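You operate a simulated robot arm through the tools that you are given. There is no shell and no other tool.

You run a simulated robot arm. Do the job below in one go: nothing can be reset, and whatever is moved stays where it is left.

TASK
Hang the orange towel on the drying rail and peg both towels.
Fine: yellow peg on the orange towel, blue peg on the teal one.

The check looks at the end state, three seconds after you hand in, the way a careful person would. Anything else that was tipped, shoved, dropped, spilled or broken makes it a failure. Flat cloth is picked up by pressing the open fingertips on it (5 to 10 N) and closing them slowly along it; thin cloth reads only 2 to 8 mm in the jaws.

THE ROBOT
A 7-joint arm with a two-finger parallel gripper, fixed in place. Base frame: the origin is at the foot of the arm, x ahead of it, y to its left, z up. Readings come in m, rad, newtons and seconds.
With the tool pointing down near the work surface it reaches from about 0.1 to 0.86 m from the base axis. Its first joint turns from -2.007 to 2.007 rad. Payload 3.91 kg.
The TCP is the grasp point between the finger pads, 0.03 m short of the fingertips. In the tool frame z runs along the fingers and y along their closing line. Largest opening 0.11 m; finger width 0.02, thickness 0.01; the body of the gripper, 0.048 by 0.112 m, starts 0.055 m behind the TCP.
Orientation is that of the tool frame in the base frame, as a unit quaternion [x, y, z, w]. With the fingers straight down and closing along the base's y, the tool's x points along the base's -x, its y along +y and its z along -z.

THE INTERFACE
- The arm moves only by the tool drive_tool. Its argument "motion" is a list of rows, each an object (a shift or turn left out is 0, a gripper value left out holds the last) with "linear": the shift along the tool's x, y, z in m, a list of three; "dr": the turn, a rotation vector about the tool's x, y, z in rad, a list of three. In form: [{"linear": [dx, dy, dz], "dr": [ax, ay, az]}, ...]. A call has 1 to 20 rows; each row shifts and turns the commanded pose from where the row before left it, along the tool's axes as they then stand. "gripper" is the finger opening in m, from 0 to 0.11, set as the call begins (left out, the last holds). Each row takes 0.2 s and may step no farther than 0.05 m and 0.15 rad from the row before; otherwise, or with a gripper value out of range, the whole call is refused. Where a pose cannot be reached the arm comes as near as it can. A force on the tool above 40 N (or 10 N above the force at the start of the call, whichever is more), or a blocked arm, ends the call early, and 0.2 s more pass. Each finger travels about 0.153 m/s and halts on what it meets, pressing with about 34 N; the grip force reading is that of the motor and also rises with nothing between the fingers. The clock runs only during rows and for 0.2 s after the last one: add rows that do not move to give the fingers time. It gives the time, the measured TCP pose, the force on the tool (base axes), the opening and the grip force at its end, in the units of the frame above (readings bear some noise), with the torque about the TCP (base axes, N m) and any sound that the robot's microphone picked up.
- Cameras (640 x 400 px; columns grow to the right, rows downward): "scene" is fixed at [0.0483, -0.6507, 1.5643]; the picture's right is [0.64, -0.77, 0.00], its down [-0.28, -0.23, -0.93] and it looks along [0.72, 0.59, -0.36] (base axes); focal length 309 px, centre (320, 200). "wrist" rides on the gripper at [0.072, 0.017, -0.103] in the tool frame; the picture's right is [-0.23, 0.97, 0.00], its down [-0.76, -0.18, -0.62] and it looks along [-0.61, -0.14, 0.78] (tool axes); focal length 222 px, centre (320, 200). There is no depth. A picture from a camera that has moved, and an enlarged one, comes with that camera's place and axes in the base frame and with its lens.
- camera(camera): a new picture of that camera. It takes no simulated time.
- move_column(by): slides the trunk up (or, below 0, down) by that many m; the arm rides with it, the base frame stays. It gives what a move gives, with no picture.
- inspect(camera, box): a new picture of the part [left, top, right, bottom] of that camera's present view, enlarged. It takes no simulated time.
- sign_off(): hands the job in; it is judged then, once.

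Nothing tells you positions but the pictures and the camera data. Unless the task says otherwise, let go and move clear before handing in.

The tools are called after "Request:" as name(argument=value, ...) on one line, values as JSON. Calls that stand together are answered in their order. drive_tool: Moves the arm, as the interface text tells. Its arguments: {"type":"object","properties":{"motion":{"type":"array","items":{"type":"object","properties":{"linear":{"type":"array","items":{"type":"number"}},"dr":{"type":"array","items":{"type":"number"}}}}},"gripper":{"type":"number"}},"required":["motion"]} The other tools are called the same way: move_column (by) slides the trunk up or down; camera (camera) takes a picture; inspect (camera, box) takes an enlarged picture of a part of a camera's view; sign_off () hands the job in.

At the start:

```text
time: 0.0
tcp_pos: [0.4624, 0.1872, 1.5282]
ee_rot: [0.0, 1.0, 0.0, 0.0]
ft_force: [0.5, -0.4, -0.2]
moment: [0.0, -0.02, 0.01]
grip_width: 0.1099
grip_force: 0.1
trunk travel left (down, up): [-0.925, 0.065]
```

scene: 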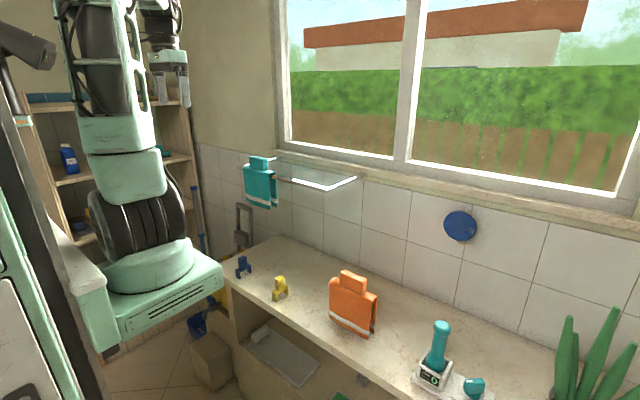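
wrist: 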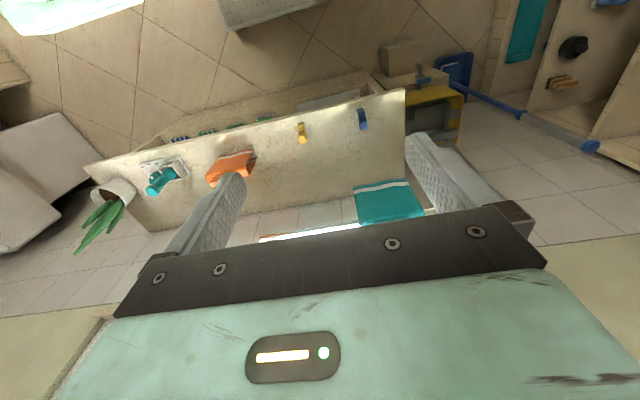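

The counter shows the blue peg and yellow peg at left and an orange towel that seems to stand or lie on the counter, while a teal towel already hangs on a rail on the wall. I'll look closer before moving.

Request:
inspect(camera="scene", box=[220, 140, 380, 240])

Request:
inspect(camera="scene", box=[220, 240, 400, 350])

Request:
inspect(camera="wrist", box=[80, 80, 440, 260])

```text
4.00 times, centred on (300, 190) of scene
camera zoom: at [0.0483, -0.6507, 1.5643], right [0.64, -0.77, 0.0], down [-0.28, -0.23, -0.93], along [0.72, 0.59, -0.36], focal length 1234 px, centre (400, 240)
```

zoom: 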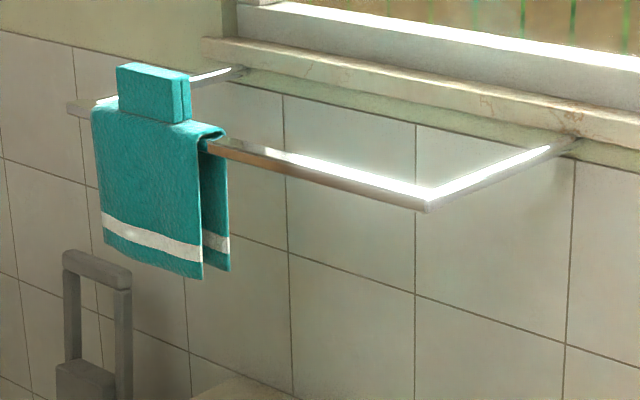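

```text
3.56 times, centred on (310, 295) of scene
camera zoom: at [0.0483, -0.6507, 1.5643], right [0.64, -0.77, 0.0], down [-0.28, -0.23, -0.93], along [0.72, 0.59, -0.36], focal length 1097 px, centre (356, -138)
```

zoom: 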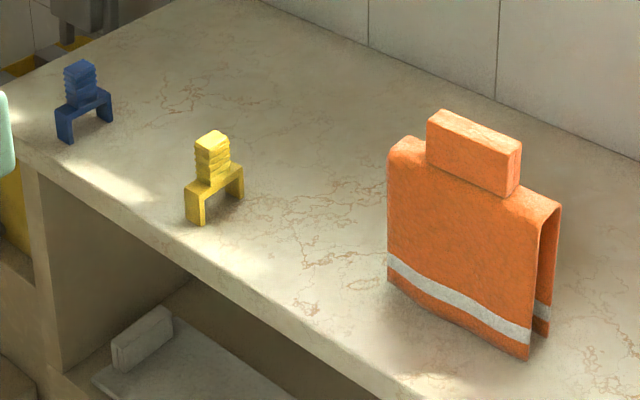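

```text
1.78 times, centred on (260, 170) of wrist
camera zoom: at [0.3903, 0.2051, 1.6315], right [0.23, 0.97, 0.0], down [0.76, -0.18, 0.62], along [0.61, -0.14, -0.78], focal length 395 px, centre (427, 253)
```

zoom: 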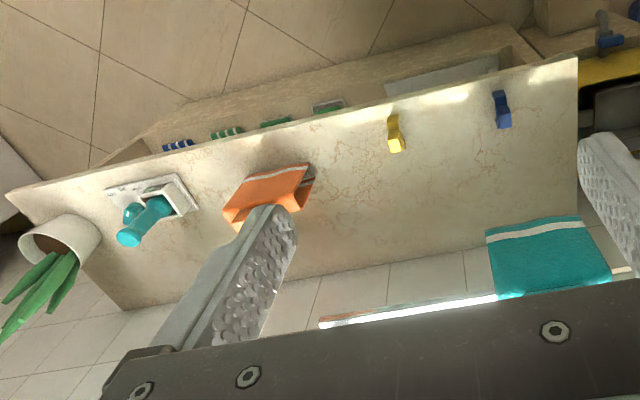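

The rail seems to run along y at about x≈0.80, z≈1.22. The orange towel stands on the counter near (0.67, -0.26), and the pegs stand upright near the front edge. I'll lower the trunk to get closer wrist views before touching anything.

Request:
move_column(by=-0.25)

Request:
camera(camera="wrist")

Request:
camera(camera="scene")

```text
time: 2.6
tcp_pos: [0.4635, 0.1876, 1.2788]
ee_rot: [0.0, 1.0, 0.0, 0.0]
ft_force: [-0.9, -0.1, -0.2]
moment: [-0.01, -0.01, -0.03]
grip_width: 0.1101
grip_force: 0.2
trunk travel left (down, up): [-0.675, 0.315]
```

```text
taken
camera wrist: at [0.3903, 0.2051, 1.3816], right [0.23, 0.97, 0.0], down [0.76, -0.18, 0.62], along [0.61, -0.14, -0.78], focal length 222 px, centre (320, 200)
```

wrist: 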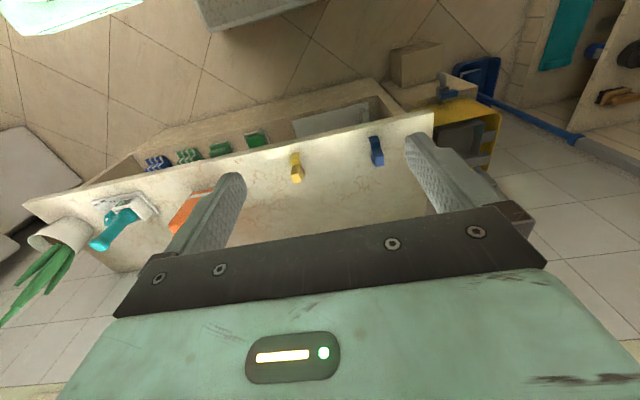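

```text
taken
```

scene: 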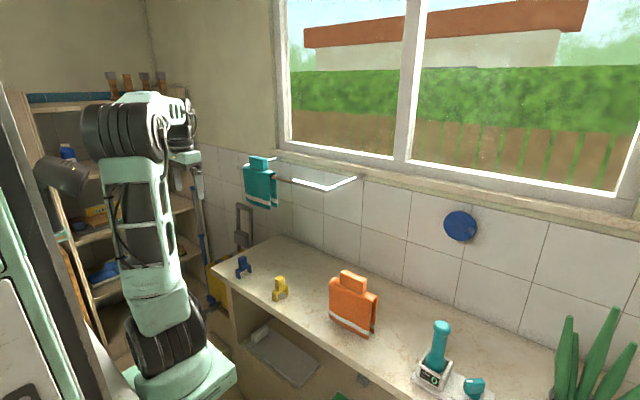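

The scene fits: the counter front edge is at x≈0.62, z≈0.82, and the blue peg knob is near (0.686, 0.285, 0.895). I'll move the camera nearer to the blue peg to measure its shape and orientation.

Request:
drive_tool(motion=[{"linear": [-0.021, 0.0325, 0]}, {"linear": [-0.021, 0.0325, 0]}, {"linear": [-0.021, 0.0325, 0]}, {"linear": [-0.021, 0.0325, 0]}, {"linear": [0, 0, 0]}])

Request:
move_column(by=-0.2)

Request:
camera(camera="wrist")

Request:
camera(camera="scene")

```text
time: 3.8
tcp_pos: [0.5468, 0.3194, 1.2793]
ee_rot: [0.0, 1.0, 0.001, -0.001]
ft_force: [-0.1, 0.0, 0.6]
moment: [0.0, 0.02, -0.02]
grip_width: 0.1101
grip_force: 0.0
trunk travel left (down, up): [-0.675, 0.315]
```

```text
time: 6.0
tcp_pos: [0.5472, 0.3192, 1.0787]
ee_rot: [0.0, 1.0, 0.0, 0.0]
ft_force: [-0.3, -0.1, 0.0]
moment: [0.03, -0.01, -0.03]
grip_width: 0.1101
grip_force: 0.0
trunk travel left (down, up): [-0.475, 0.515]
```

```text
taken
camera wrist: at [0.4745, 0.3359, 1.182], right [0.23, 0.97, 0.0], down [0.76, -0.18, 0.62], along [0.61, -0.14, -0.78], focal length 222 px, centre (320, 200)
```

wrist: 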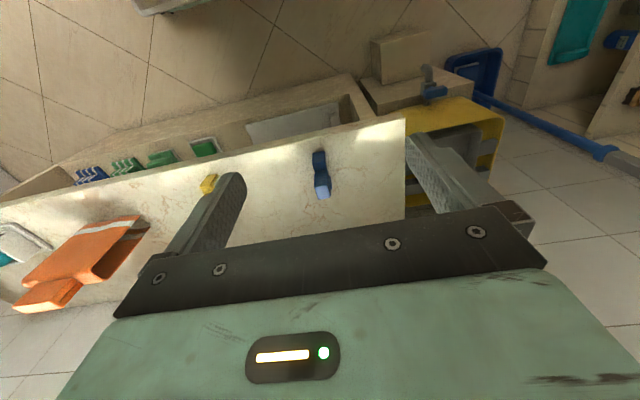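

```text
taken
```

scene: 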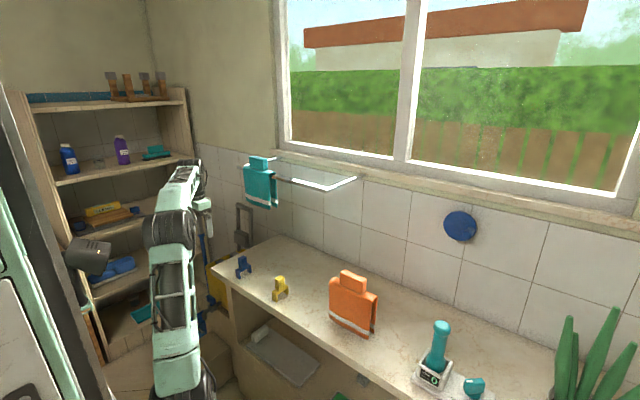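

Request:
inspect(camera="wrist", box=[260, 120, 380, 220])

Request:
inspect(camera="wrist", box=[0, 120, 280, 320])

Request:
inspect(camera="scene", box=[220, 240, 310, 310])

Request:
inspect(camera="scene", box=[310, 250, 400, 350])

```text
4.00 times, centred on (320, 170) of wrist
camera zoom: at [0.4745, 0.3359, 1.182], right [0.23, 0.97, 0.0], down [0.76, -0.18, 0.62], along [0.61, -0.14, -0.78], focal length 888 px, centre (320, 320)
```

zoom: 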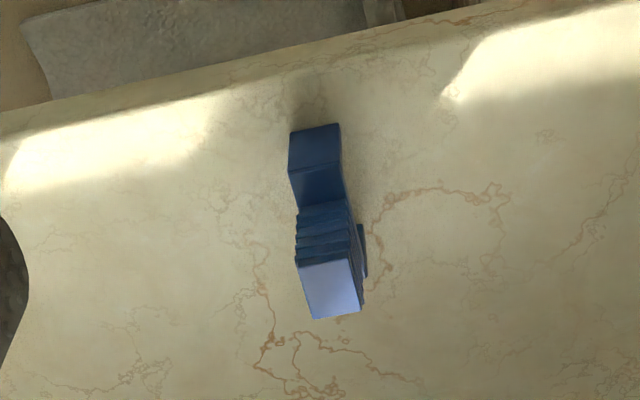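

```text
2.00 times, centred on (140, 220) of wrist
camera zoom: at [0.4745, 0.3359, 1.182], right [0.23, 0.97, 0.0], down [0.76, -0.18, 0.62], along [0.61, -0.14, -0.78], focal length 444 px, centre (680, 160)
```

zoom: 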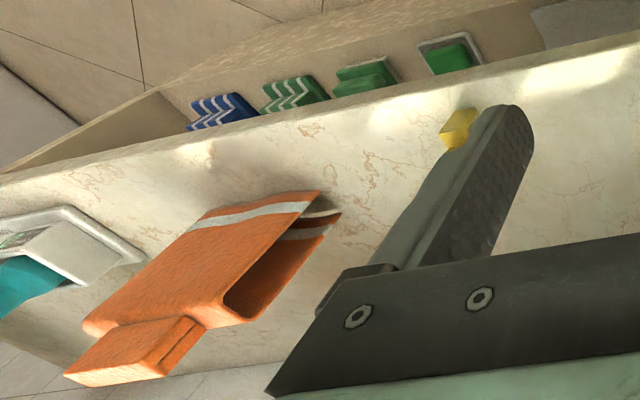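

```text
5.71 times, centred on (265, 275) of scene
camera zoom: at [0.0483, -0.6507, 1.5643], right [0.64, -0.77, 0.0], down [-0.28, -0.23, -0.93], along [0.72, 0.59, -0.36], focal length 1764 px, centre (634, -229)
```

zoom: 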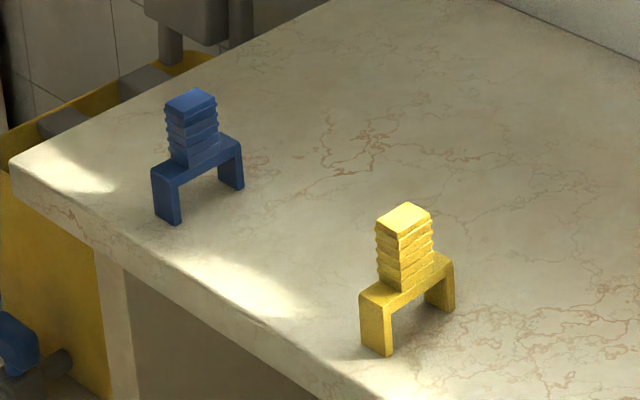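

```text
4.00 times, centred on (355, 300) of scene
camera zoom: at [0.0483, -0.6507, 1.5643], right [0.64, -0.77, 0.0], down [-0.28, -0.23, -0.93], along [0.72, 0.59, -0.36], focal length 1234 px, centre (180, -200)
```

zoom: 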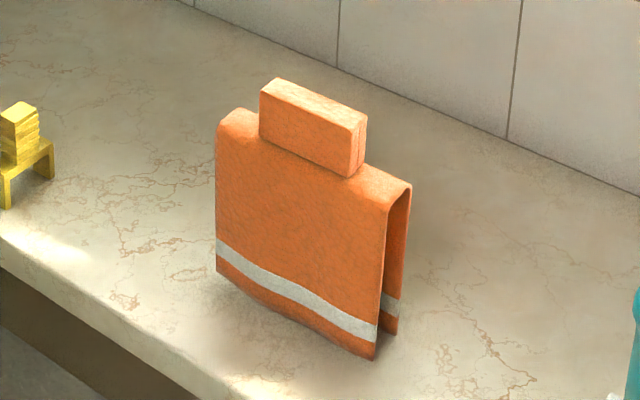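

The counter top comes out at z≈0.80. The pegs are U-clips whose legs already straddle along x, and the orange towel is a saddle at about (0.74, -0.215) with its grab block top at z≈1.0. I'll raise a little and turn the gripper 90° so it closes along x, then travel along y in front of the counter.

Request:
move_column(by=0.08)

Request:
drive_tool(motion=[{"dr": [0, 0, -0.1428]}, {"dr": [0, 0, -0.1428]}, {"dr": [0, 0, -0.1428]}, {"dr": [0, 0, -0.1428]}, {"dr": [0, 0, -0.1428]}, {"dr": [0, 0, -0.1428]}, {"dr": [0, 0, -0.1428]}, {"dr": [0, 0, -0.1428]}, {"dr": [0, 0, -0.1428]}, {"dr": [0, 0, -0.1428]}, {"dr": [0, 0, -0.1428]}, {"linear": [0, 0, 0]}])

Request:
camera(camera="wrist")

Request:
camera(camera="scene")

```text
time: 7.1
tcp_pos: [0.5472, 0.318, 1.1586]
ee_rot: [0.0, 1.0, -0.001, 0.0]
ft_force: [-0.4, -0.5, -0.4]
moment: [0.02, 0.01, -0.02]
grip_width: 0.1102
grip_force: 0.2
trunk travel left (down, up): [-0.555, 0.435]
```

```text
time: 9.7
tcp_pos: [0.5484, 0.3189, 1.1589]
ee_rot: [0.707, -0.707, -0.001, 0.0]
ft_force: [-0.6, -0.1, -0.1]
moment: [-0.02, 0.01, -0.03]
grip_width: 0.1104
grip_force: 0.0
trunk travel left (down, up): [-0.555, 0.435]
```

```text
taken
camera wrist: at [0.5309, 0.2465, 1.2621], right [-0.97, 0.23, 0.0], down [0.18, 0.76, 0.62], along [0.14, 0.61, -0.78], focal length 222 px, centre (320, 200)
```

wrist: 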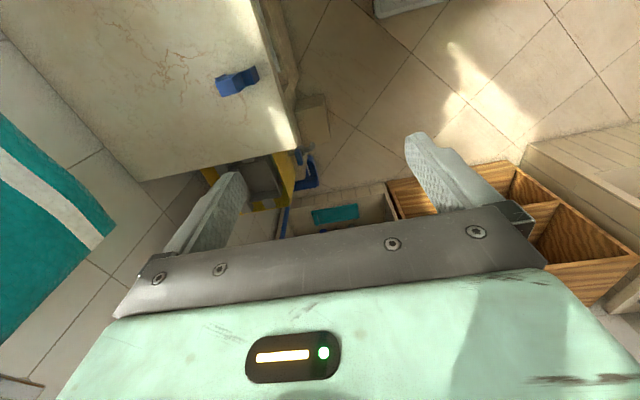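

```text
taken
```

scene: 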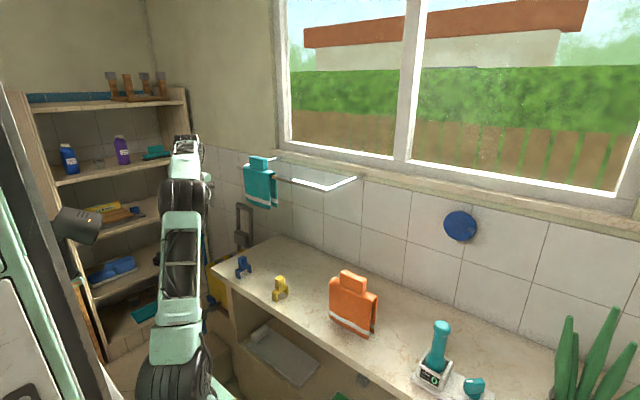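

The tool now closes along x. Next I travel along -y at x≈0.55, in front of the counter, to bring the gripper level with the orange towel.

Request:
drive_tool(motion=[{"linear": [0.0485, 0, 0]}, {"linear": [0.0485, 0, 0]}, {"linear": [0.0485, 0, 0]}, {"linear": [0.0485, 0, 0]}, {"linear": [0.0485, 0, 0]}, {"linear": [0.0485, 0, 0]}, {"linear": [0.0485, 0, 0]}, {"linear": [0.0485, 0, 0]}, {"linear": [0.0485, 0, 0]}, {"linear": [0.0485, 0, 0]}, {"linear": [0.0485, 0, 0]}, {"linear": [0, -0.03, 0]}, {"linear": [0, -0.03, 0]}, {"linear": [0, -0.03, 0]}, {"linear": [0, 0, 0]}])

Request:
camera(camera="wrist")

Request:
camera(camera="scene")

```text
time: 12.9
tcp_pos: [0.6361, -0.2138, 1.1584]
ee_rot: [-0.707, 0.707, 0.0, -0.001]
ft_force: [-0.5, -0.1, -0.3]
moment: [0.03, 0.02, 0.01]
grip_width: 0.1101
grip_force: 0.2
trunk travel left (down, up): [-0.555, 0.435]
```

```text
taken
camera wrist: at [0.62, -0.2859, 1.261], right [-0.97, 0.23, 0.0], down [0.18, 0.76, 0.62], along [0.14, 0.61, -0.78], focal length 222 px, centre (320, 200)
```

wrist: 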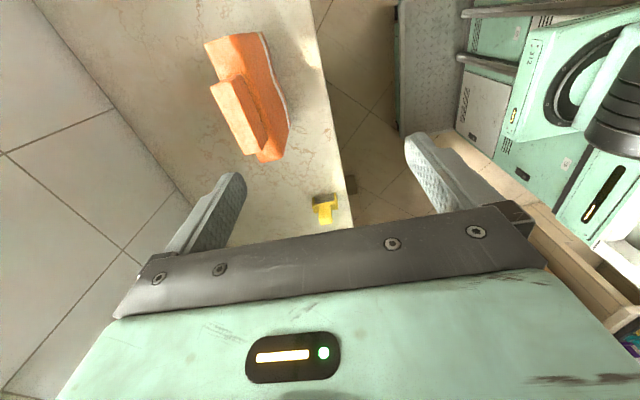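

```text
taken
```

scene: 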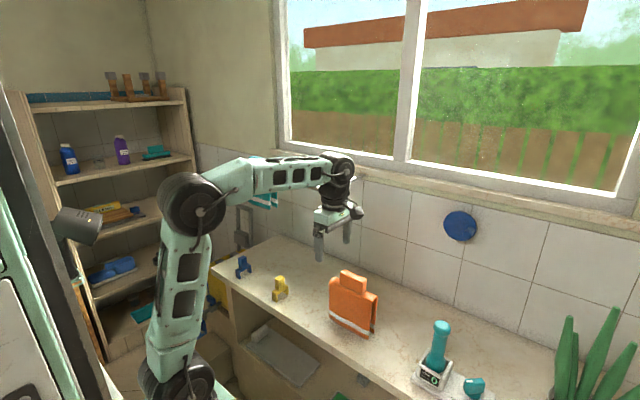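

The wrist view shows the orange block below and ahead. I'll zoom in to measure its position and yaw.

Request:
inspect(camera="wrist", box=[170, 10, 330, 180])

Request:
inspect(camera="scene", box=[280, 140, 400, 360])

```text
2.35 times, centred on (250, 95) of wrist
camera zoom: at [0.62, -0.2859, 1.261], right [-0.97, 0.23, 0.0], down [0.18, 0.76, 0.62], along [0.14, 0.61, -0.78], focal length 523 px, centre (485, 447)
```

zoom: 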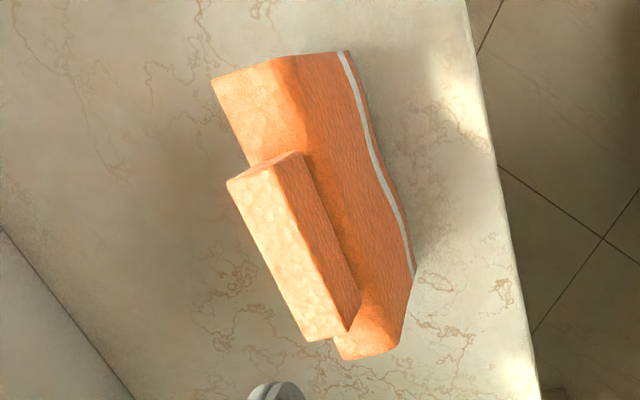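

```text
1.82 times, centred on (340, 250) of scene
camera zoom: at [0.0483, -0.6507, 1.5643], right [0.64, -0.77, 0.0], down [-0.28, -0.23, -0.93], along [0.72, 0.59, -0.36], focal length 561 px, centre (284, 109)
```

zoom: 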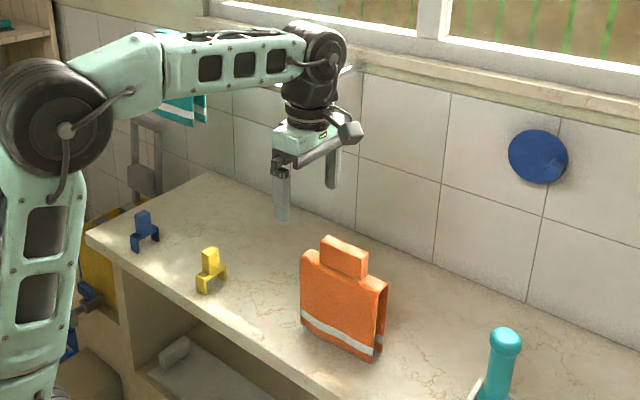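

I place the block top centre near (0.732, -0.222, 1.003), aligned with y and about 25 mm thick. I'll move above it and look again before descending.

Request:
drive_tool(motion=[{"linear": [0.002, -0.032, 0]}, {"linear": [0.002, -0.032, 0]}, {"linear": [0.003, -0.032, 0]}, {"linear": [0, 0, 0.03]}, {"linear": [0, 0, 0.03]}, {"linear": [0, 0, 0]}])

Request:
camera(camera="wrist")

Request:
inspect(camera="scene", box=[280, 200, 420, 350])

```text
time: 14.3
tcp_pos: [0.7321, -0.222, 1.0995]
ee_rot: [0.707, -0.707, -0.001, 0.0]
ft_force: [-0.4, 0.1, -0.6]
moment: [0.02, -0.05, 0.03]
grip_width: 0.1102
grip_force: 0.1
trunk travel left (down, up): [-0.555, 0.435]
```

```text
taken
camera wrist: at [0.7145, -0.2934, 1.2023], right [-0.97, 0.23, 0.0], down [0.18, 0.76, 0.62], along [0.14, 0.61, -0.78], focal length 222 px, centre (320, 200)
```

wrist: 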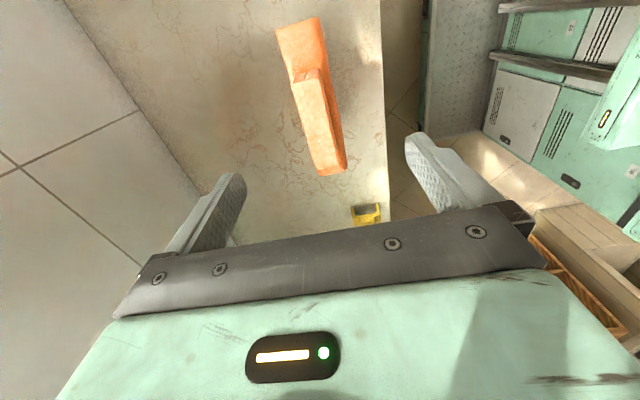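

```text
2.67 times, centred on (350, 275) of scene
camera zoom: at [0.0483, -0.6507, 1.5643], right [0.64, -0.77, 0.0], down [-0.28, -0.23, -0.93], along [0.72, 0.59, -0.36], focal length 823 px, centre (240, 0)
```

zoom: 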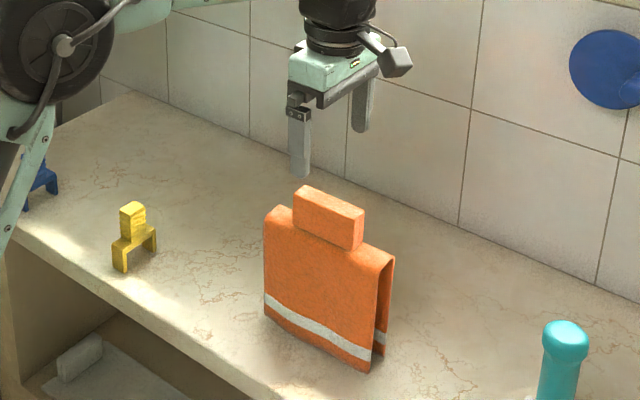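

Request:
inspect(camera="wrist", box=[200, 10, 440, 200])

```text
2.11 times, centred on (320, 105) of wrist
camera zoom: at [0.7145, -0.2934, 1.2023], right [-0.97, 0.23, 0.0], down [0.18, 0.76, 0.62], along [0.14, 0.61, -0.78], focal length 468 px, centre (320, 400)
```

zoom: 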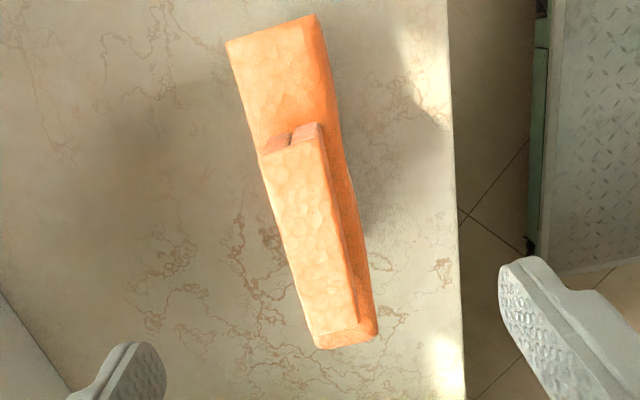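

The block is centred between the fingers (about x 0.733, y -0.223). I'll go down so the fingertips straddle the block just above the towel's fold.

Request:
drive_tool(motion=[{"linear": [0, -0.001, 0.02]}, {"linear": [0, 0, 0.02]}, {"linear": [0, 0, 0.02]}, {"linear": [0, 0, 0.02]}, {"linear": [0, 0, 0.0175]}, {"linear": [0, 0, 0]}])

Request:
camera(camera="wrist")

Request:
inspect(camera="scene", box=[280, 200, 420, 350])

```text
time: 15.7
tcp_pos: [0.734, -0.2219, 1.0011]
ee_rot: [-0.707, 0.708, 0.0, 0.0]
ft_force: [0.3, -1.0, -0.2]
moment: [-0.05, -0.02, 0.0]
grip_width: 0.1099
grip_force: 0.1
trunk travel left (down, up): [-0.555, 0.435]
```

```text
taken
camera wrist: at [0.7163, -0.2944, 1.1038], right [-0.97, 0.23, 0.0], down [0.18, 0.76, 0.62], along [0.14, 0.61, -0.78], focal length 222 px, centre (320, 200)
```

wrist: 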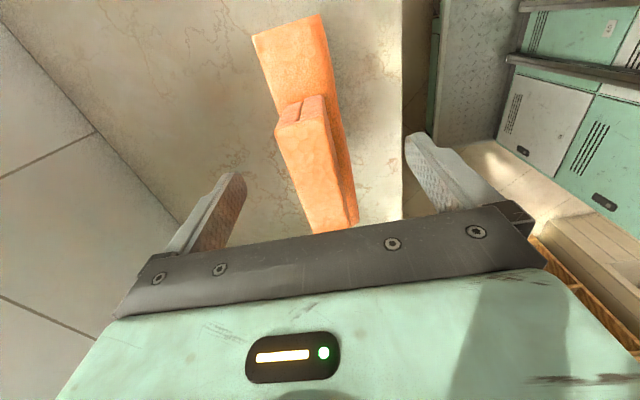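

```text
2.67 times, centred on (350, 275) of scene
camera zoom: at [0.0483, -0.6507, 1.5643], right [0.64, -0.77, 0.0], down [-0.28, -0.23, -0.93], along [0.72, 0.59, -0.36], focal length 823 px, centre (240, 0)
```

zoom: 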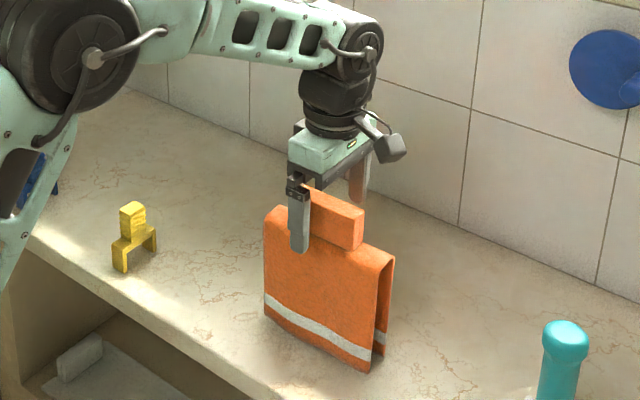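

The fingers straddle the block. I'll close in two stages, gently first.

Request:
drive_tool(motion=[{"linear": [0, 0, 0]}, {"linear": [0, 0, 0]}], gripper=0.036)

Request:
camera(camera="wrist")

Request:
inspect(camera="scene", box=[280, 200, 420, 350])

```text
time: 16.3
tcp_pos: [0.7329, -0.2219, 1.0002]
ee_rot: [-0.707, 0.708, 0.0, 0.0]
ft_force: [0.1, -0.6, -0.1]
moment: [-0.02, -0.01, 0.0]
grip_width: 0.0361
grip_force: 0.2
trunk travel left (down, up): [-0.555, 0.435]
```

```text
taken
camera wrist: at [0.7163, -0.2943, 1.104], right [-0.97, 0.23, 0.0], down [0.18, 0.76, 0.62], along [0.14, 0.61, -0.78], focal length 222 px, centre (320, 200)
```

wrist: 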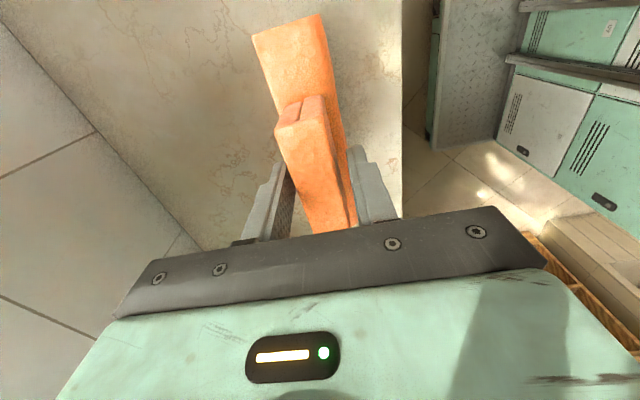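

```text
2.67 times, centred on (350, 275) of scene
camera zoom: at [0.0483, -0.6507, 1.5643], right [0.64, -0.77, 0.0], down [-0.28, -0.23, -0.93], along [0.72, 0.59, -0.36], focal length 823 px, centre (240, 0)
```

zoom: 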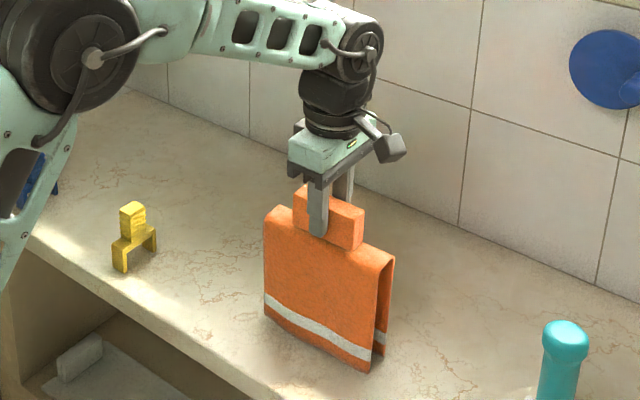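

The fingers flank the block nicely and centred. I'll close fully.

Request:
drive_tool(motion=[{"linear": [0, 0, 0]}, {"linear": [0, 0, 0]}, {"linear": [0, 0, 0]}], gripper=0.012)

```text
time: 17.1
tcp_pos: [0.7334, -0.2225, 1.0016]
ee_rot: [0.708, -0.706, -0.001, 0.0]
ft_force: [-0.3, -1.2, -0.9]
moment: [-0.06, 0.02, 0.1]
grip_width: 0.0256
grip_force: 33.5
trunk travel left (down, up): [-0.555, 0.435]
```

The grip is firm at 25.6 mm. I'll lift straight up a little and verify that the towel comes along.

Request:
move_column(by=0.08)

Request:
camera(camera="scene")

Request:
camera(camera="wrist")

```text
time: 18.3
tcp_pos: [0.7332, -0.2222, 1.0813]
ee_rot: [0.708, -0.707, 0.0, 0.001]
ft_force: [1.2, 0.3, -1.6]
moment: [-0.01, 0.01, 0.0]
grip_width: 0.0259
grip_force: 34.3
trunk travel left (down, up): [-0.635, 0.355]
```

```text
taken
```

scene: 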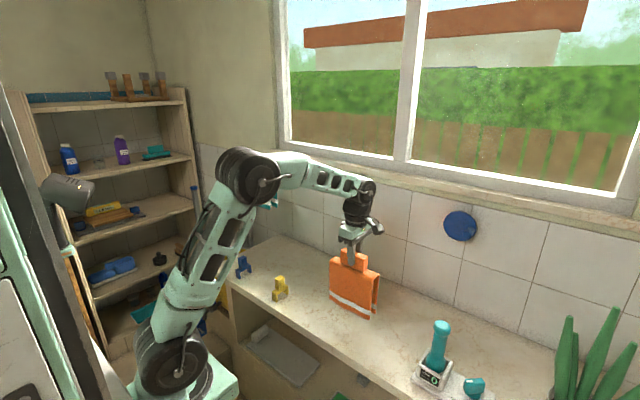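

```text
taken
camera wrist: at [0.7163, -0.2943, 1.1839], right [-0.97, 0.23, 0.0], down [0.18, 0.76, 0.62], along [0.14, 0.61, -0.78], focal length 222 px, centre (320, 200)
```

wrist: 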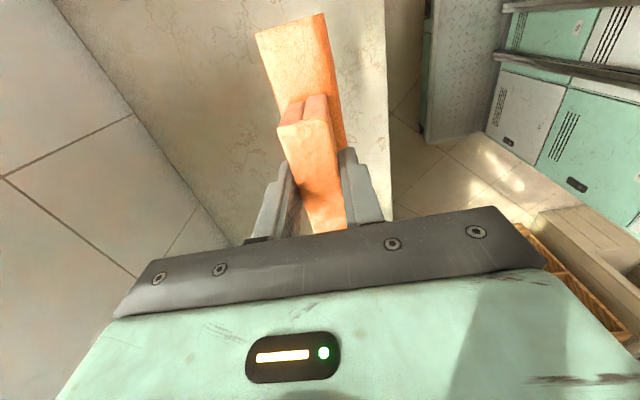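

The towel is held and lifted cleanly. I'll continue raising the trunk near its top, staying clear of the rail's right end (y≈-0.06).

Request:
move_column(by=0.35)

Request:
camera(camera="scene")

Request:
camera(camera="wrist")

```text
time: 21.7
tcp_pos: [0.7336, -0.2221, 1.4306]
ee_rot: [0.707, -0.707, -0.001, 0.001]
ft_force: [0.8, 0.1, -1.0]
moment: [-0.03, -0.04, 0.02]
grip_width: 0.0254
grip_force: 34.1
trunk travel left (down, up): [-0.985, 0.005]
```

```text
taken
```

scene: 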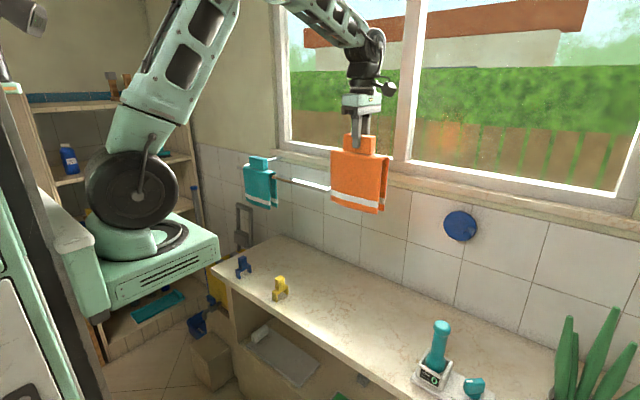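

```text
taken
camera wrist: at [0.7164, -0.2943, 1.5339], right [-0.97, 0.23, 0.0], down [0.18, 0.76, 0.62], along [0.14, 0.61, -0.78], focal length 222 px, centre (320, 200)
```

wrist: 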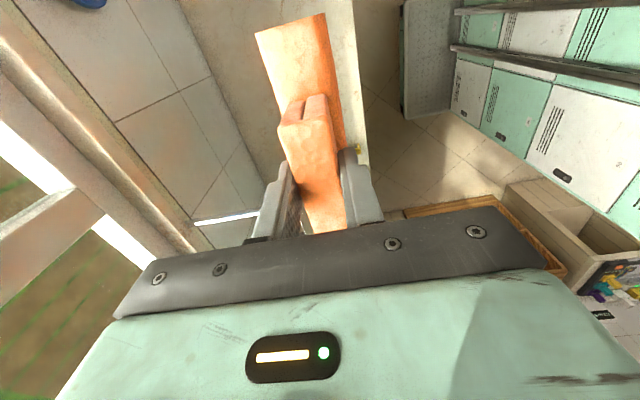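

The towel hangs straight in the gripper. I'll zoom in to measure its height below the TCP and the rail, before moving across.

Request:
inspect(camera="scene", box=[310, 90, 410, 220])

Request:
inspect(camera="scene", box=[230, 140, 340, 220])

Request:
inspect(camera="wrist", box=[150, 180, 300, 260])

```text
3.08 times, centred on (360, 155) of scene
camera zoom: at [0.0483, -0.6507, 1.5643], right [0.64, -0.77, 0.0], down [-0.28, -0.23, -0.93], along [0.72, 0.59, -0.36], focal length 950 px, centre (197, 338)
```

zoom: 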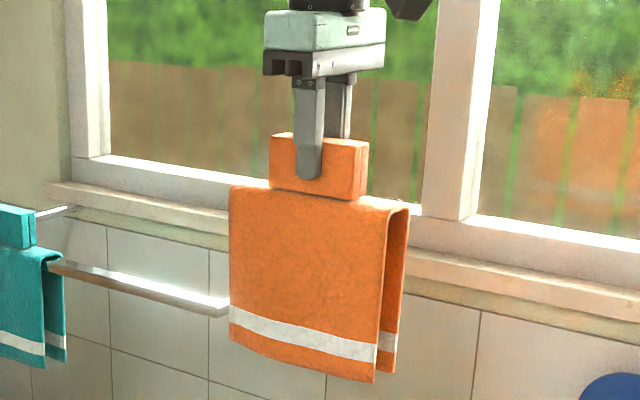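

```text
5.00 times, centred on (285, 180) of scene
camera zoom: at [0.0483, -0.6507, 1.5643], right [0.64, -0.77, 0.0], down [-0.28, -0.23, -0.93], along [0.72, 0.59, -0.36], focal length 1543 px, centre (495, 300)
```

zoom: 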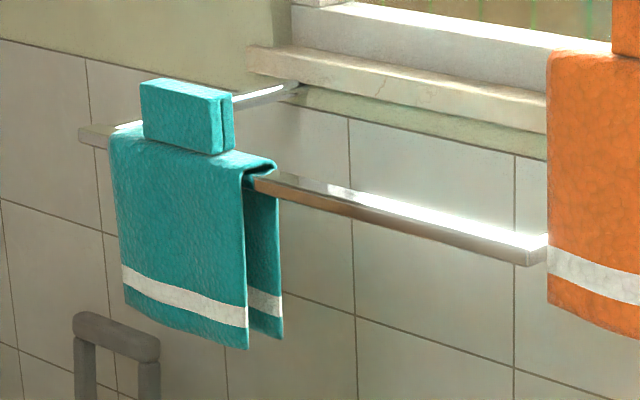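

```text
4.27 times, centred on (225, 220) of wrist
camera zoom: at [0.7164, -0.2943, 1.5339], right [-0.97, 0.23, 0.0], down [0.18, 0.76, 0.62], along [0.14, 0.61, -0.78], focal length 948 px, centre (725, 115)
```

zoom: 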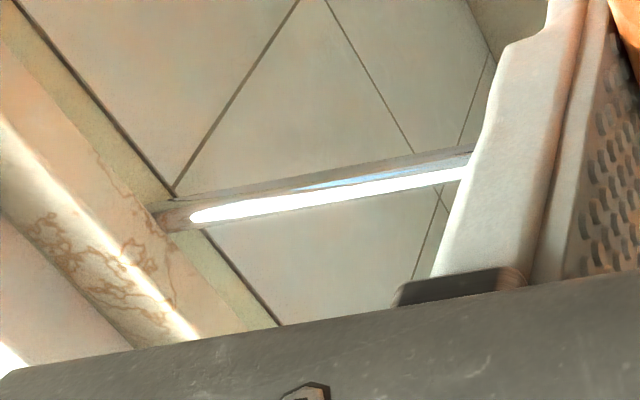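

Request:
inspect(camera="scene", box=[270, 165, 310, 190])

Request:
inspect(camera="scene", box=[305, 170, 345, 195])

Request:
inspect(camera="scene", box=[365, 145, 405, 220])

```text
16.00 times, centred on (290, 178) of scene
camera zoom: at [0.0483, -0.6507, 1.5643], right [0.64, -0.77, 0.0], down [-0.28, -0.23, -0.93], along [0.72, 0.59, -0.36], focal length 4938 px, centre (800, 560)
```

zoom: 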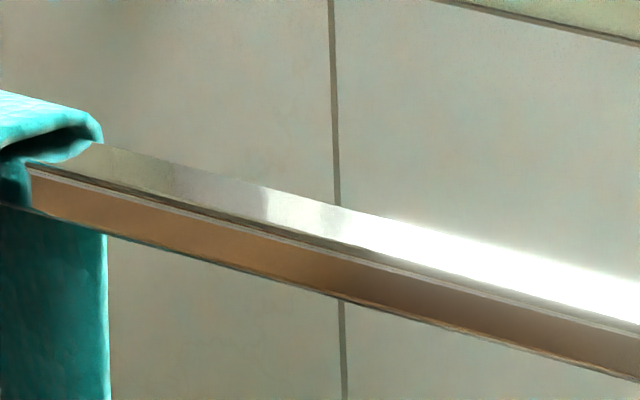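

```text
16.00 times, centred on (325, 182) of scene
camera zoom: at [0.0483, -0.6507, 1.5643], right [0.64, -0.77, 0.0], down [-0.28, -0.23, -0.93], along [0.72, 0.59, -0.36], focal length 4938 px, centre (240, 480)
```

zoom: 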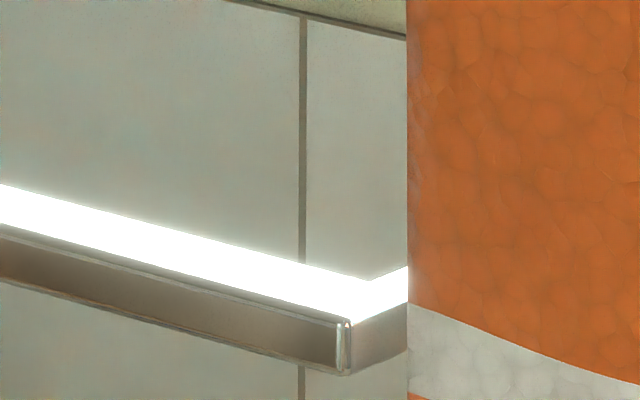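

```text
5.33 times, centred on (385, 182) of scene
camera zoom: at [0.0483, -0.6507, 1.5643], right [0.64, -0.77, 0.0], down [-0.28, -0.23, -0.93], along [0.72, 0.59, -0.36], focal length 1646 px, centre (-27, 293)
```

zoom: 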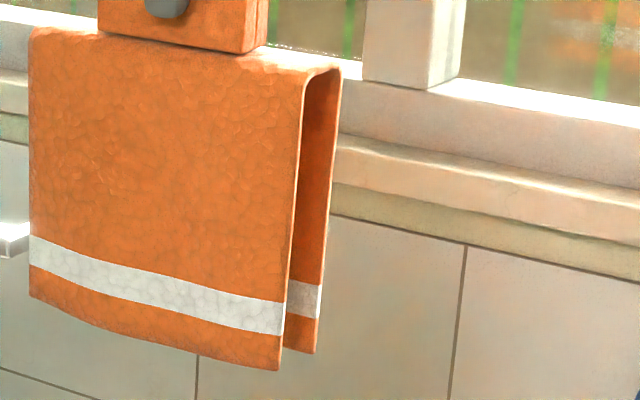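

Request:
inspect(camera="scene", box=[264, 164, 284, 184])

Request:
inspect(camera="scene", box=[375, 150, 400, 175])

Request:
inspect(camera="scene", box=[375, 190, 400, 215])

Request:
inspect(camera="scene", box=[262, 195, 287, 215])

```text
16.00 times, centred on (274, 174) of scene
camera zoom: at [0.0483, -0.6507, 1.5643], right [0.64, -0.77, 0.0], down [-0.28, -0.23, -0.93], along [0.72, 0.59, -0.36], focal length 4938 px, centre (1056, 616)
```

zoom: 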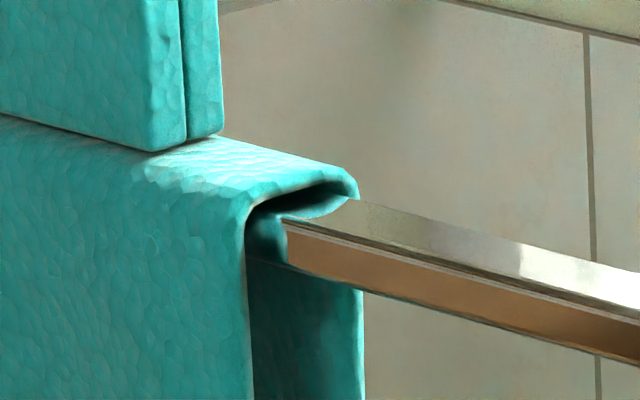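

```text
16.00 times, centred on (388, 162) of scene
camera zoom: at [0.0483, -0.6507, 1.5643], right [0.64, -0.77, 0.0], down [-0.28, -0.23, -0.93], along [0.72, 0.59, -0.36], focal length 4938 px, centre (-760, 800)
```

zoom: 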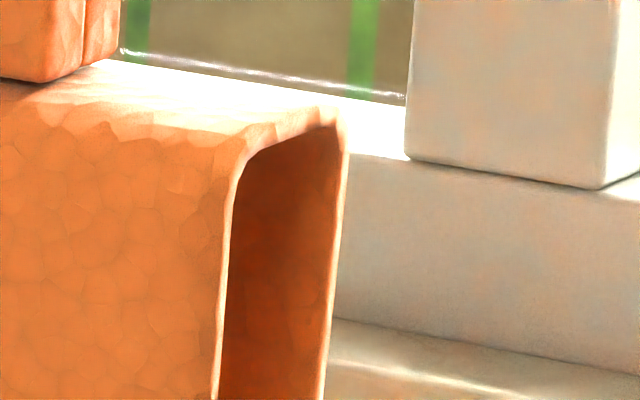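

```text
16.00 times, centred on (388, 202) of scene
camera zoom: at [0.0483, -0.6507, 1.5643], right [0.64, -0.77, 0.0], down [-0.28, -0.23, -0.93], along [0.72, 0.59, -0.36], focal length 4938 px, centre (-760, 160)
```

zoom: 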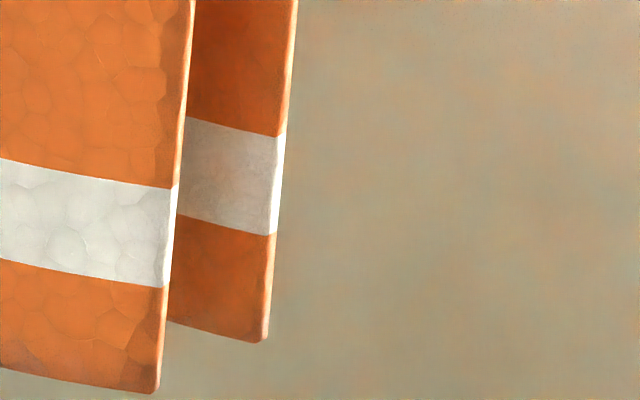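

```text
16.00 times, centred on (274, 205) of scene
camera zoom: at [0.0483, -0.6507, 1.5643], right [0.64, -0.77, 0.0], down [-0.28, -0.23, -0.93], along [0.72, 0.59, -0.36], focal length 4938 px, centre (1048, 120)
```

zoom: 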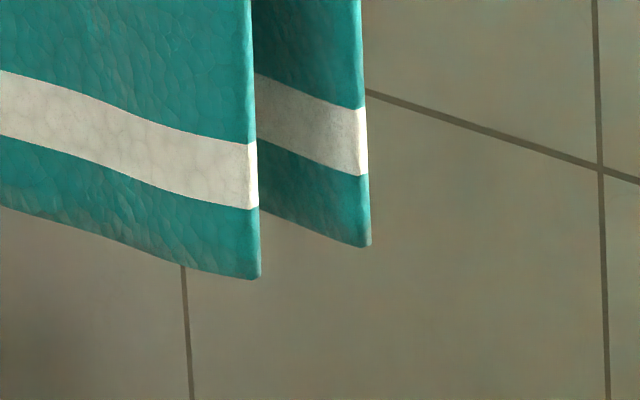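

The rail is a flat bar, about 21 mm deep and 12 mm tall. The towel's saddle gap is about 32 mm, so I need x within roughly ±4 mm. I'll raise the arm a bit more so the flap bottoms clear the rail, then shift along +y while still in front of it.

Request:
drive_tool(motion=[{"linear": [0, 0, -0.015]}, {"linear": [0, 0, -0.015]}, {"linear": [0, 0, -0.015]}, {"linear": [-0.029, 0, 0]}, {"linear": [-0.029, 0, 0]}, {"linear": [-0.029, 0, 0]}, {"linear": [-0.029, 0, 0]}, {"linear": [-0.029, 0, 0]}, {"linear": [-0.029, 0, 0]}, {"linear": [-0.029, 0, 0]}, {"linear": [-0.029, 0, 0]}, {"linear": [-0.029, 0, 0]}, {"linear": [-0.029, 0, 0]}, {"linear": [0, 0, 0]}])

Request:
camera(camera="wrist")

Request:
camera(camera="scene")

```text
time: 24.7
tcp_pos: [0.7334, 0.0695, 1.4757]
ee_rot: [0.707, -0.707, 0.0, 0.0]
ft_force: [0.0, 0.8, -1.0]
moment: [0.01, 0.03, -0.02]
grip_width: 0.0258
grip_force: 33.9
trunk travel left (down, up): [-0.985, 0.005]
```

```text
taken
camera wrist: at [0.7157, -0.003, 1.5796], right [-0.97, 0.23, 0.0], down [0.18, 0.76, 0.62], along [0.14, 0.61, -0.78], focal length 222 px, centre (320, 200)
```

wrist: 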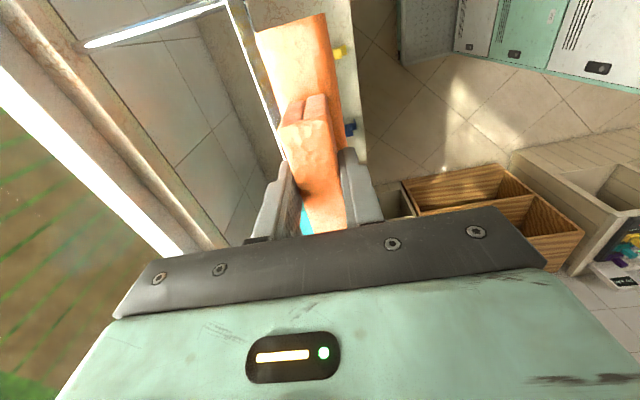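

```text
taken
```

scene: 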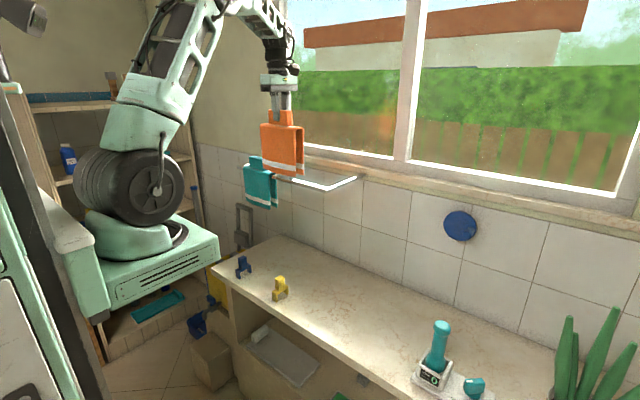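

Request:
inspect(camera="wrist", box=[80, 0, 240, 100])

Request:
inspect(camera="wrist", box=[210, 0, 370, 190])

Request:
inspect(camera="scene", box=[240, 100, 370, 200])

Request:
inspect(camera="scene", box=[340, 170, 365, 195])

```text
4.00 times, centred on (160, 50) of wrist
camera zoom: at [0.7157, -0.003, 1.5796], right [-0.97, 0.23, 0.0], down [0.18, 0.76, 0.62], along [0.14, 0.61, -0.78], focal length 888 px, centre (960, 800)
```

zoom: 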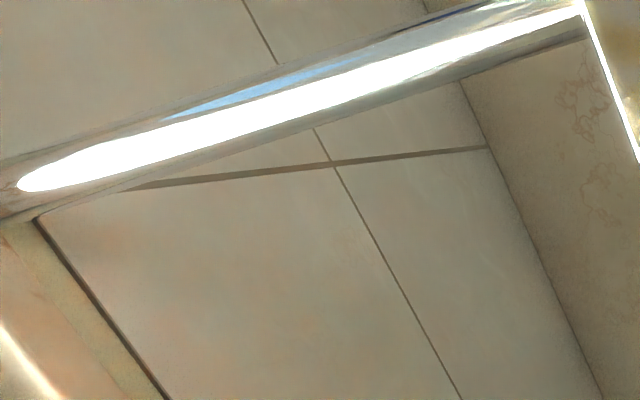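

```text
2.11 times, centred on (290, 95) of wrist
camera zoom: at [0.7157, -0.003, 1.5796], right [-0.97, 0.23, 0.0], down [0.18, 0.76, 0.62], along [0.14, 0.61, -0.78], focal length 468 px, centre (383, 421)
```

zoom: 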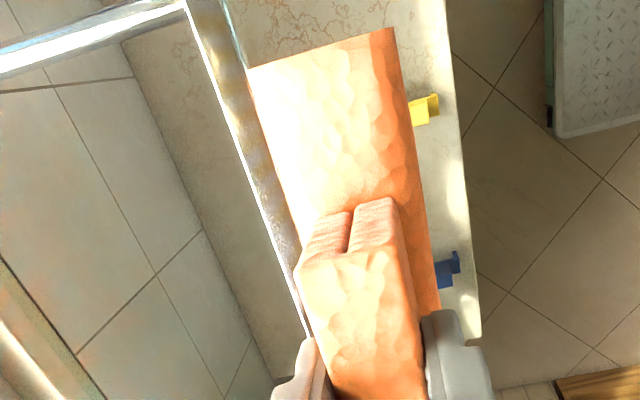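

```text
4.00 times, centred on (305, 150) of scene
camera zoom: at [0.0483, -0.6507, 1.5643], right [0.64, -0.77, 0.0], down [-0.28, -0.23, -0.93], along [0.72, 0.59, -0.36], focal length 1234 px, centre (380, 400)
```

zoom: 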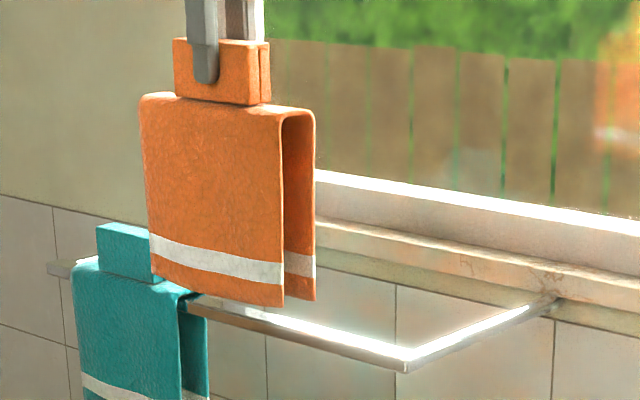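

```text
16.00 times, centred on (352, 182) of scene
camera zoom: at [0.0483, -0.6507, 1.5643], right [0.64, -0.77, 0.0], down [-0.28, -0.23, -0.93], along [0.72, 0.59, -0.36], focal length 4938 px, centre (-200, 480)
```

zoom: 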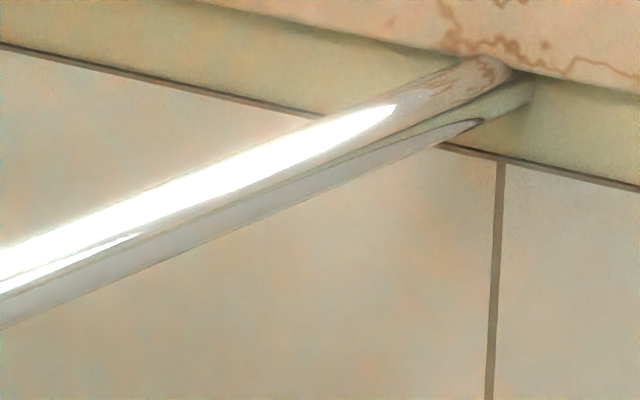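

From both cameras, the rail runs from x≈0.798 to 0.820 with its top at z≈1.230. The towel is centred on the TCP, with the flap bottoms at z≈1.286. I'll move forward to x≈0.809, above the rail, and check again before lowering.

Request:
drive_tool(motion=[{"linear": [0, -0.019, 0]}, {"linear": [0, -0.019, 0]}, {"linear": [0, -0.019, 0]}, {"linear": [0, -0.0187, 0]}, {"linear": [0, 0, 0]}])

Request:
camera(camera="wrist")

Request:
inspect(camera="scene", box=[240, 100, 370, 200])

Request:
inspect(camera="wrist", box=[210, 0, 370, 190])

```text
time: 25.9
tcp_pos: [0.8075, 0.0687, 1.4767]
ee_rot: [-0.707, 0.707, 0.0, 0.0]
ft_force: [0.3, 0.3, -2.0]
moment: [-0.01, 0.0, 0.03]
grip_width: 0.0258
grip_force: 34.1
trunk travel left (down, up): [-0.985, 0.005]
```

```text
taken
camera wrist: at [0.7913, -0.0032, 1.5796], right [-0.97, 0.23, 0.0], down [0.18, 0.76, 0.62], along [0.14, 0.61, -0.78], focal length 222 px, centre (320, 200)
```

wrist: 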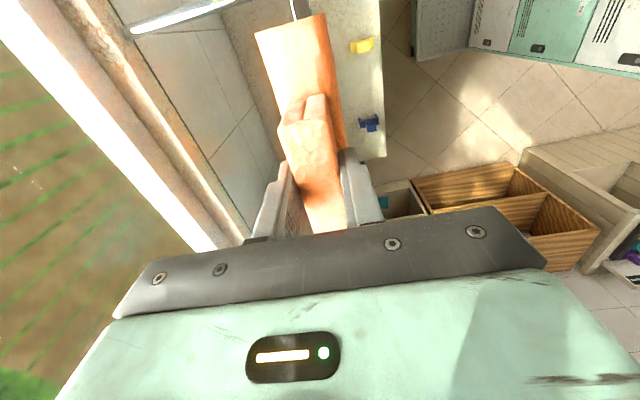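

```text
4.00 times, centred on (305, 150) of scene
camera zoom: at [0.0483, -0.6507, 1.5643], right [0.64, -0.77, 0.0], down [-0.28, -0.23, -0.93], along [0.72, 0.59, -0.36], focal length 1234 px, centre (380, 400)
```

zoom: 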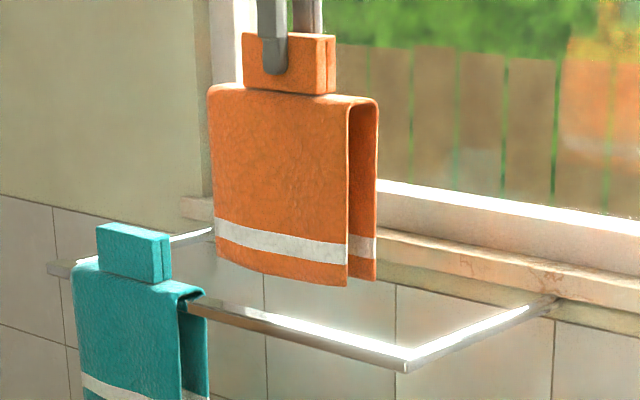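

```text
2.11 times, centred on (290, 95) of wrist
camera zoom: at [0.7913, -0.0032, 1.5796], right [-0.97, 0.23, 0.0], down [0.18, 0.76, 0.62], along [0.14, 0.61, -0.78], focal length 468 px, centre (383, 421)
```

zoom: 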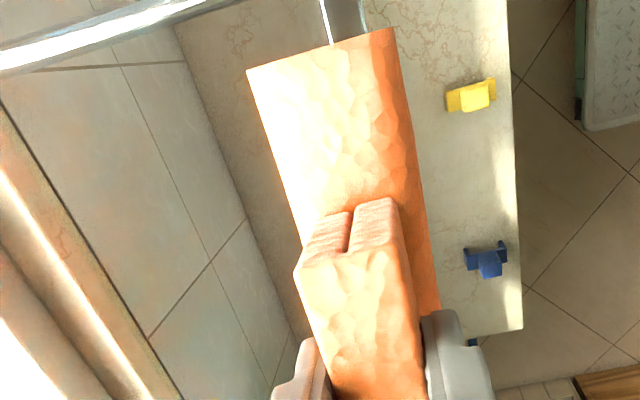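

Request:
inspect(camera="wrist", box=[265, 0, 329, 40])

Request:
inspect(camera="scene", box=[300, 110, 340, 195])

```text
10.00 times, centred on (297, 20) of wrist
camera zoom: at [0.7913, -0.0032, 1.5796], right [-0.97, 0.23, 0.0], down [0.18, 0.76, 0.62], along [0.14, 0.61, -0.78], focal length 2221 px, centre (550, 2000)
```

zoom: 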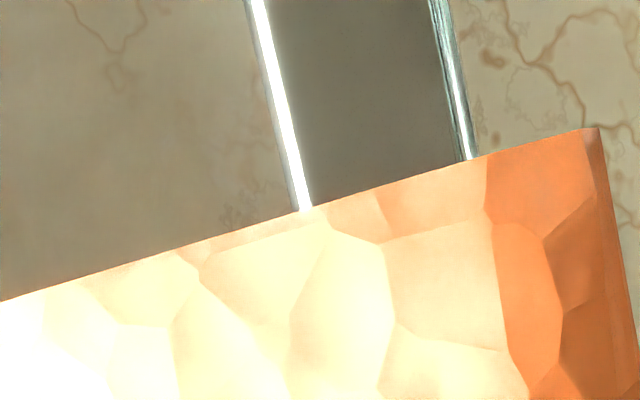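

```text
4.71 times, centred on (320, 152) of scene
camera zoom: at [0.0483, -0.6507, 1.5643], right [0.64, -0.77, 0.0], down [-0.28, -0.23, -0.93], along [0.72, 0.59, -0.36], focal length 1452 px, centre (320, 424)
```

zoom: 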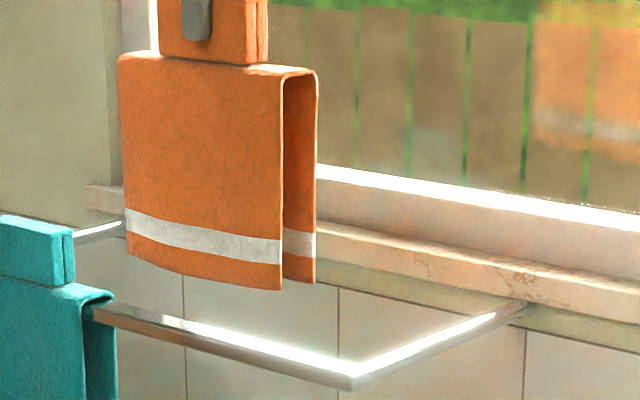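

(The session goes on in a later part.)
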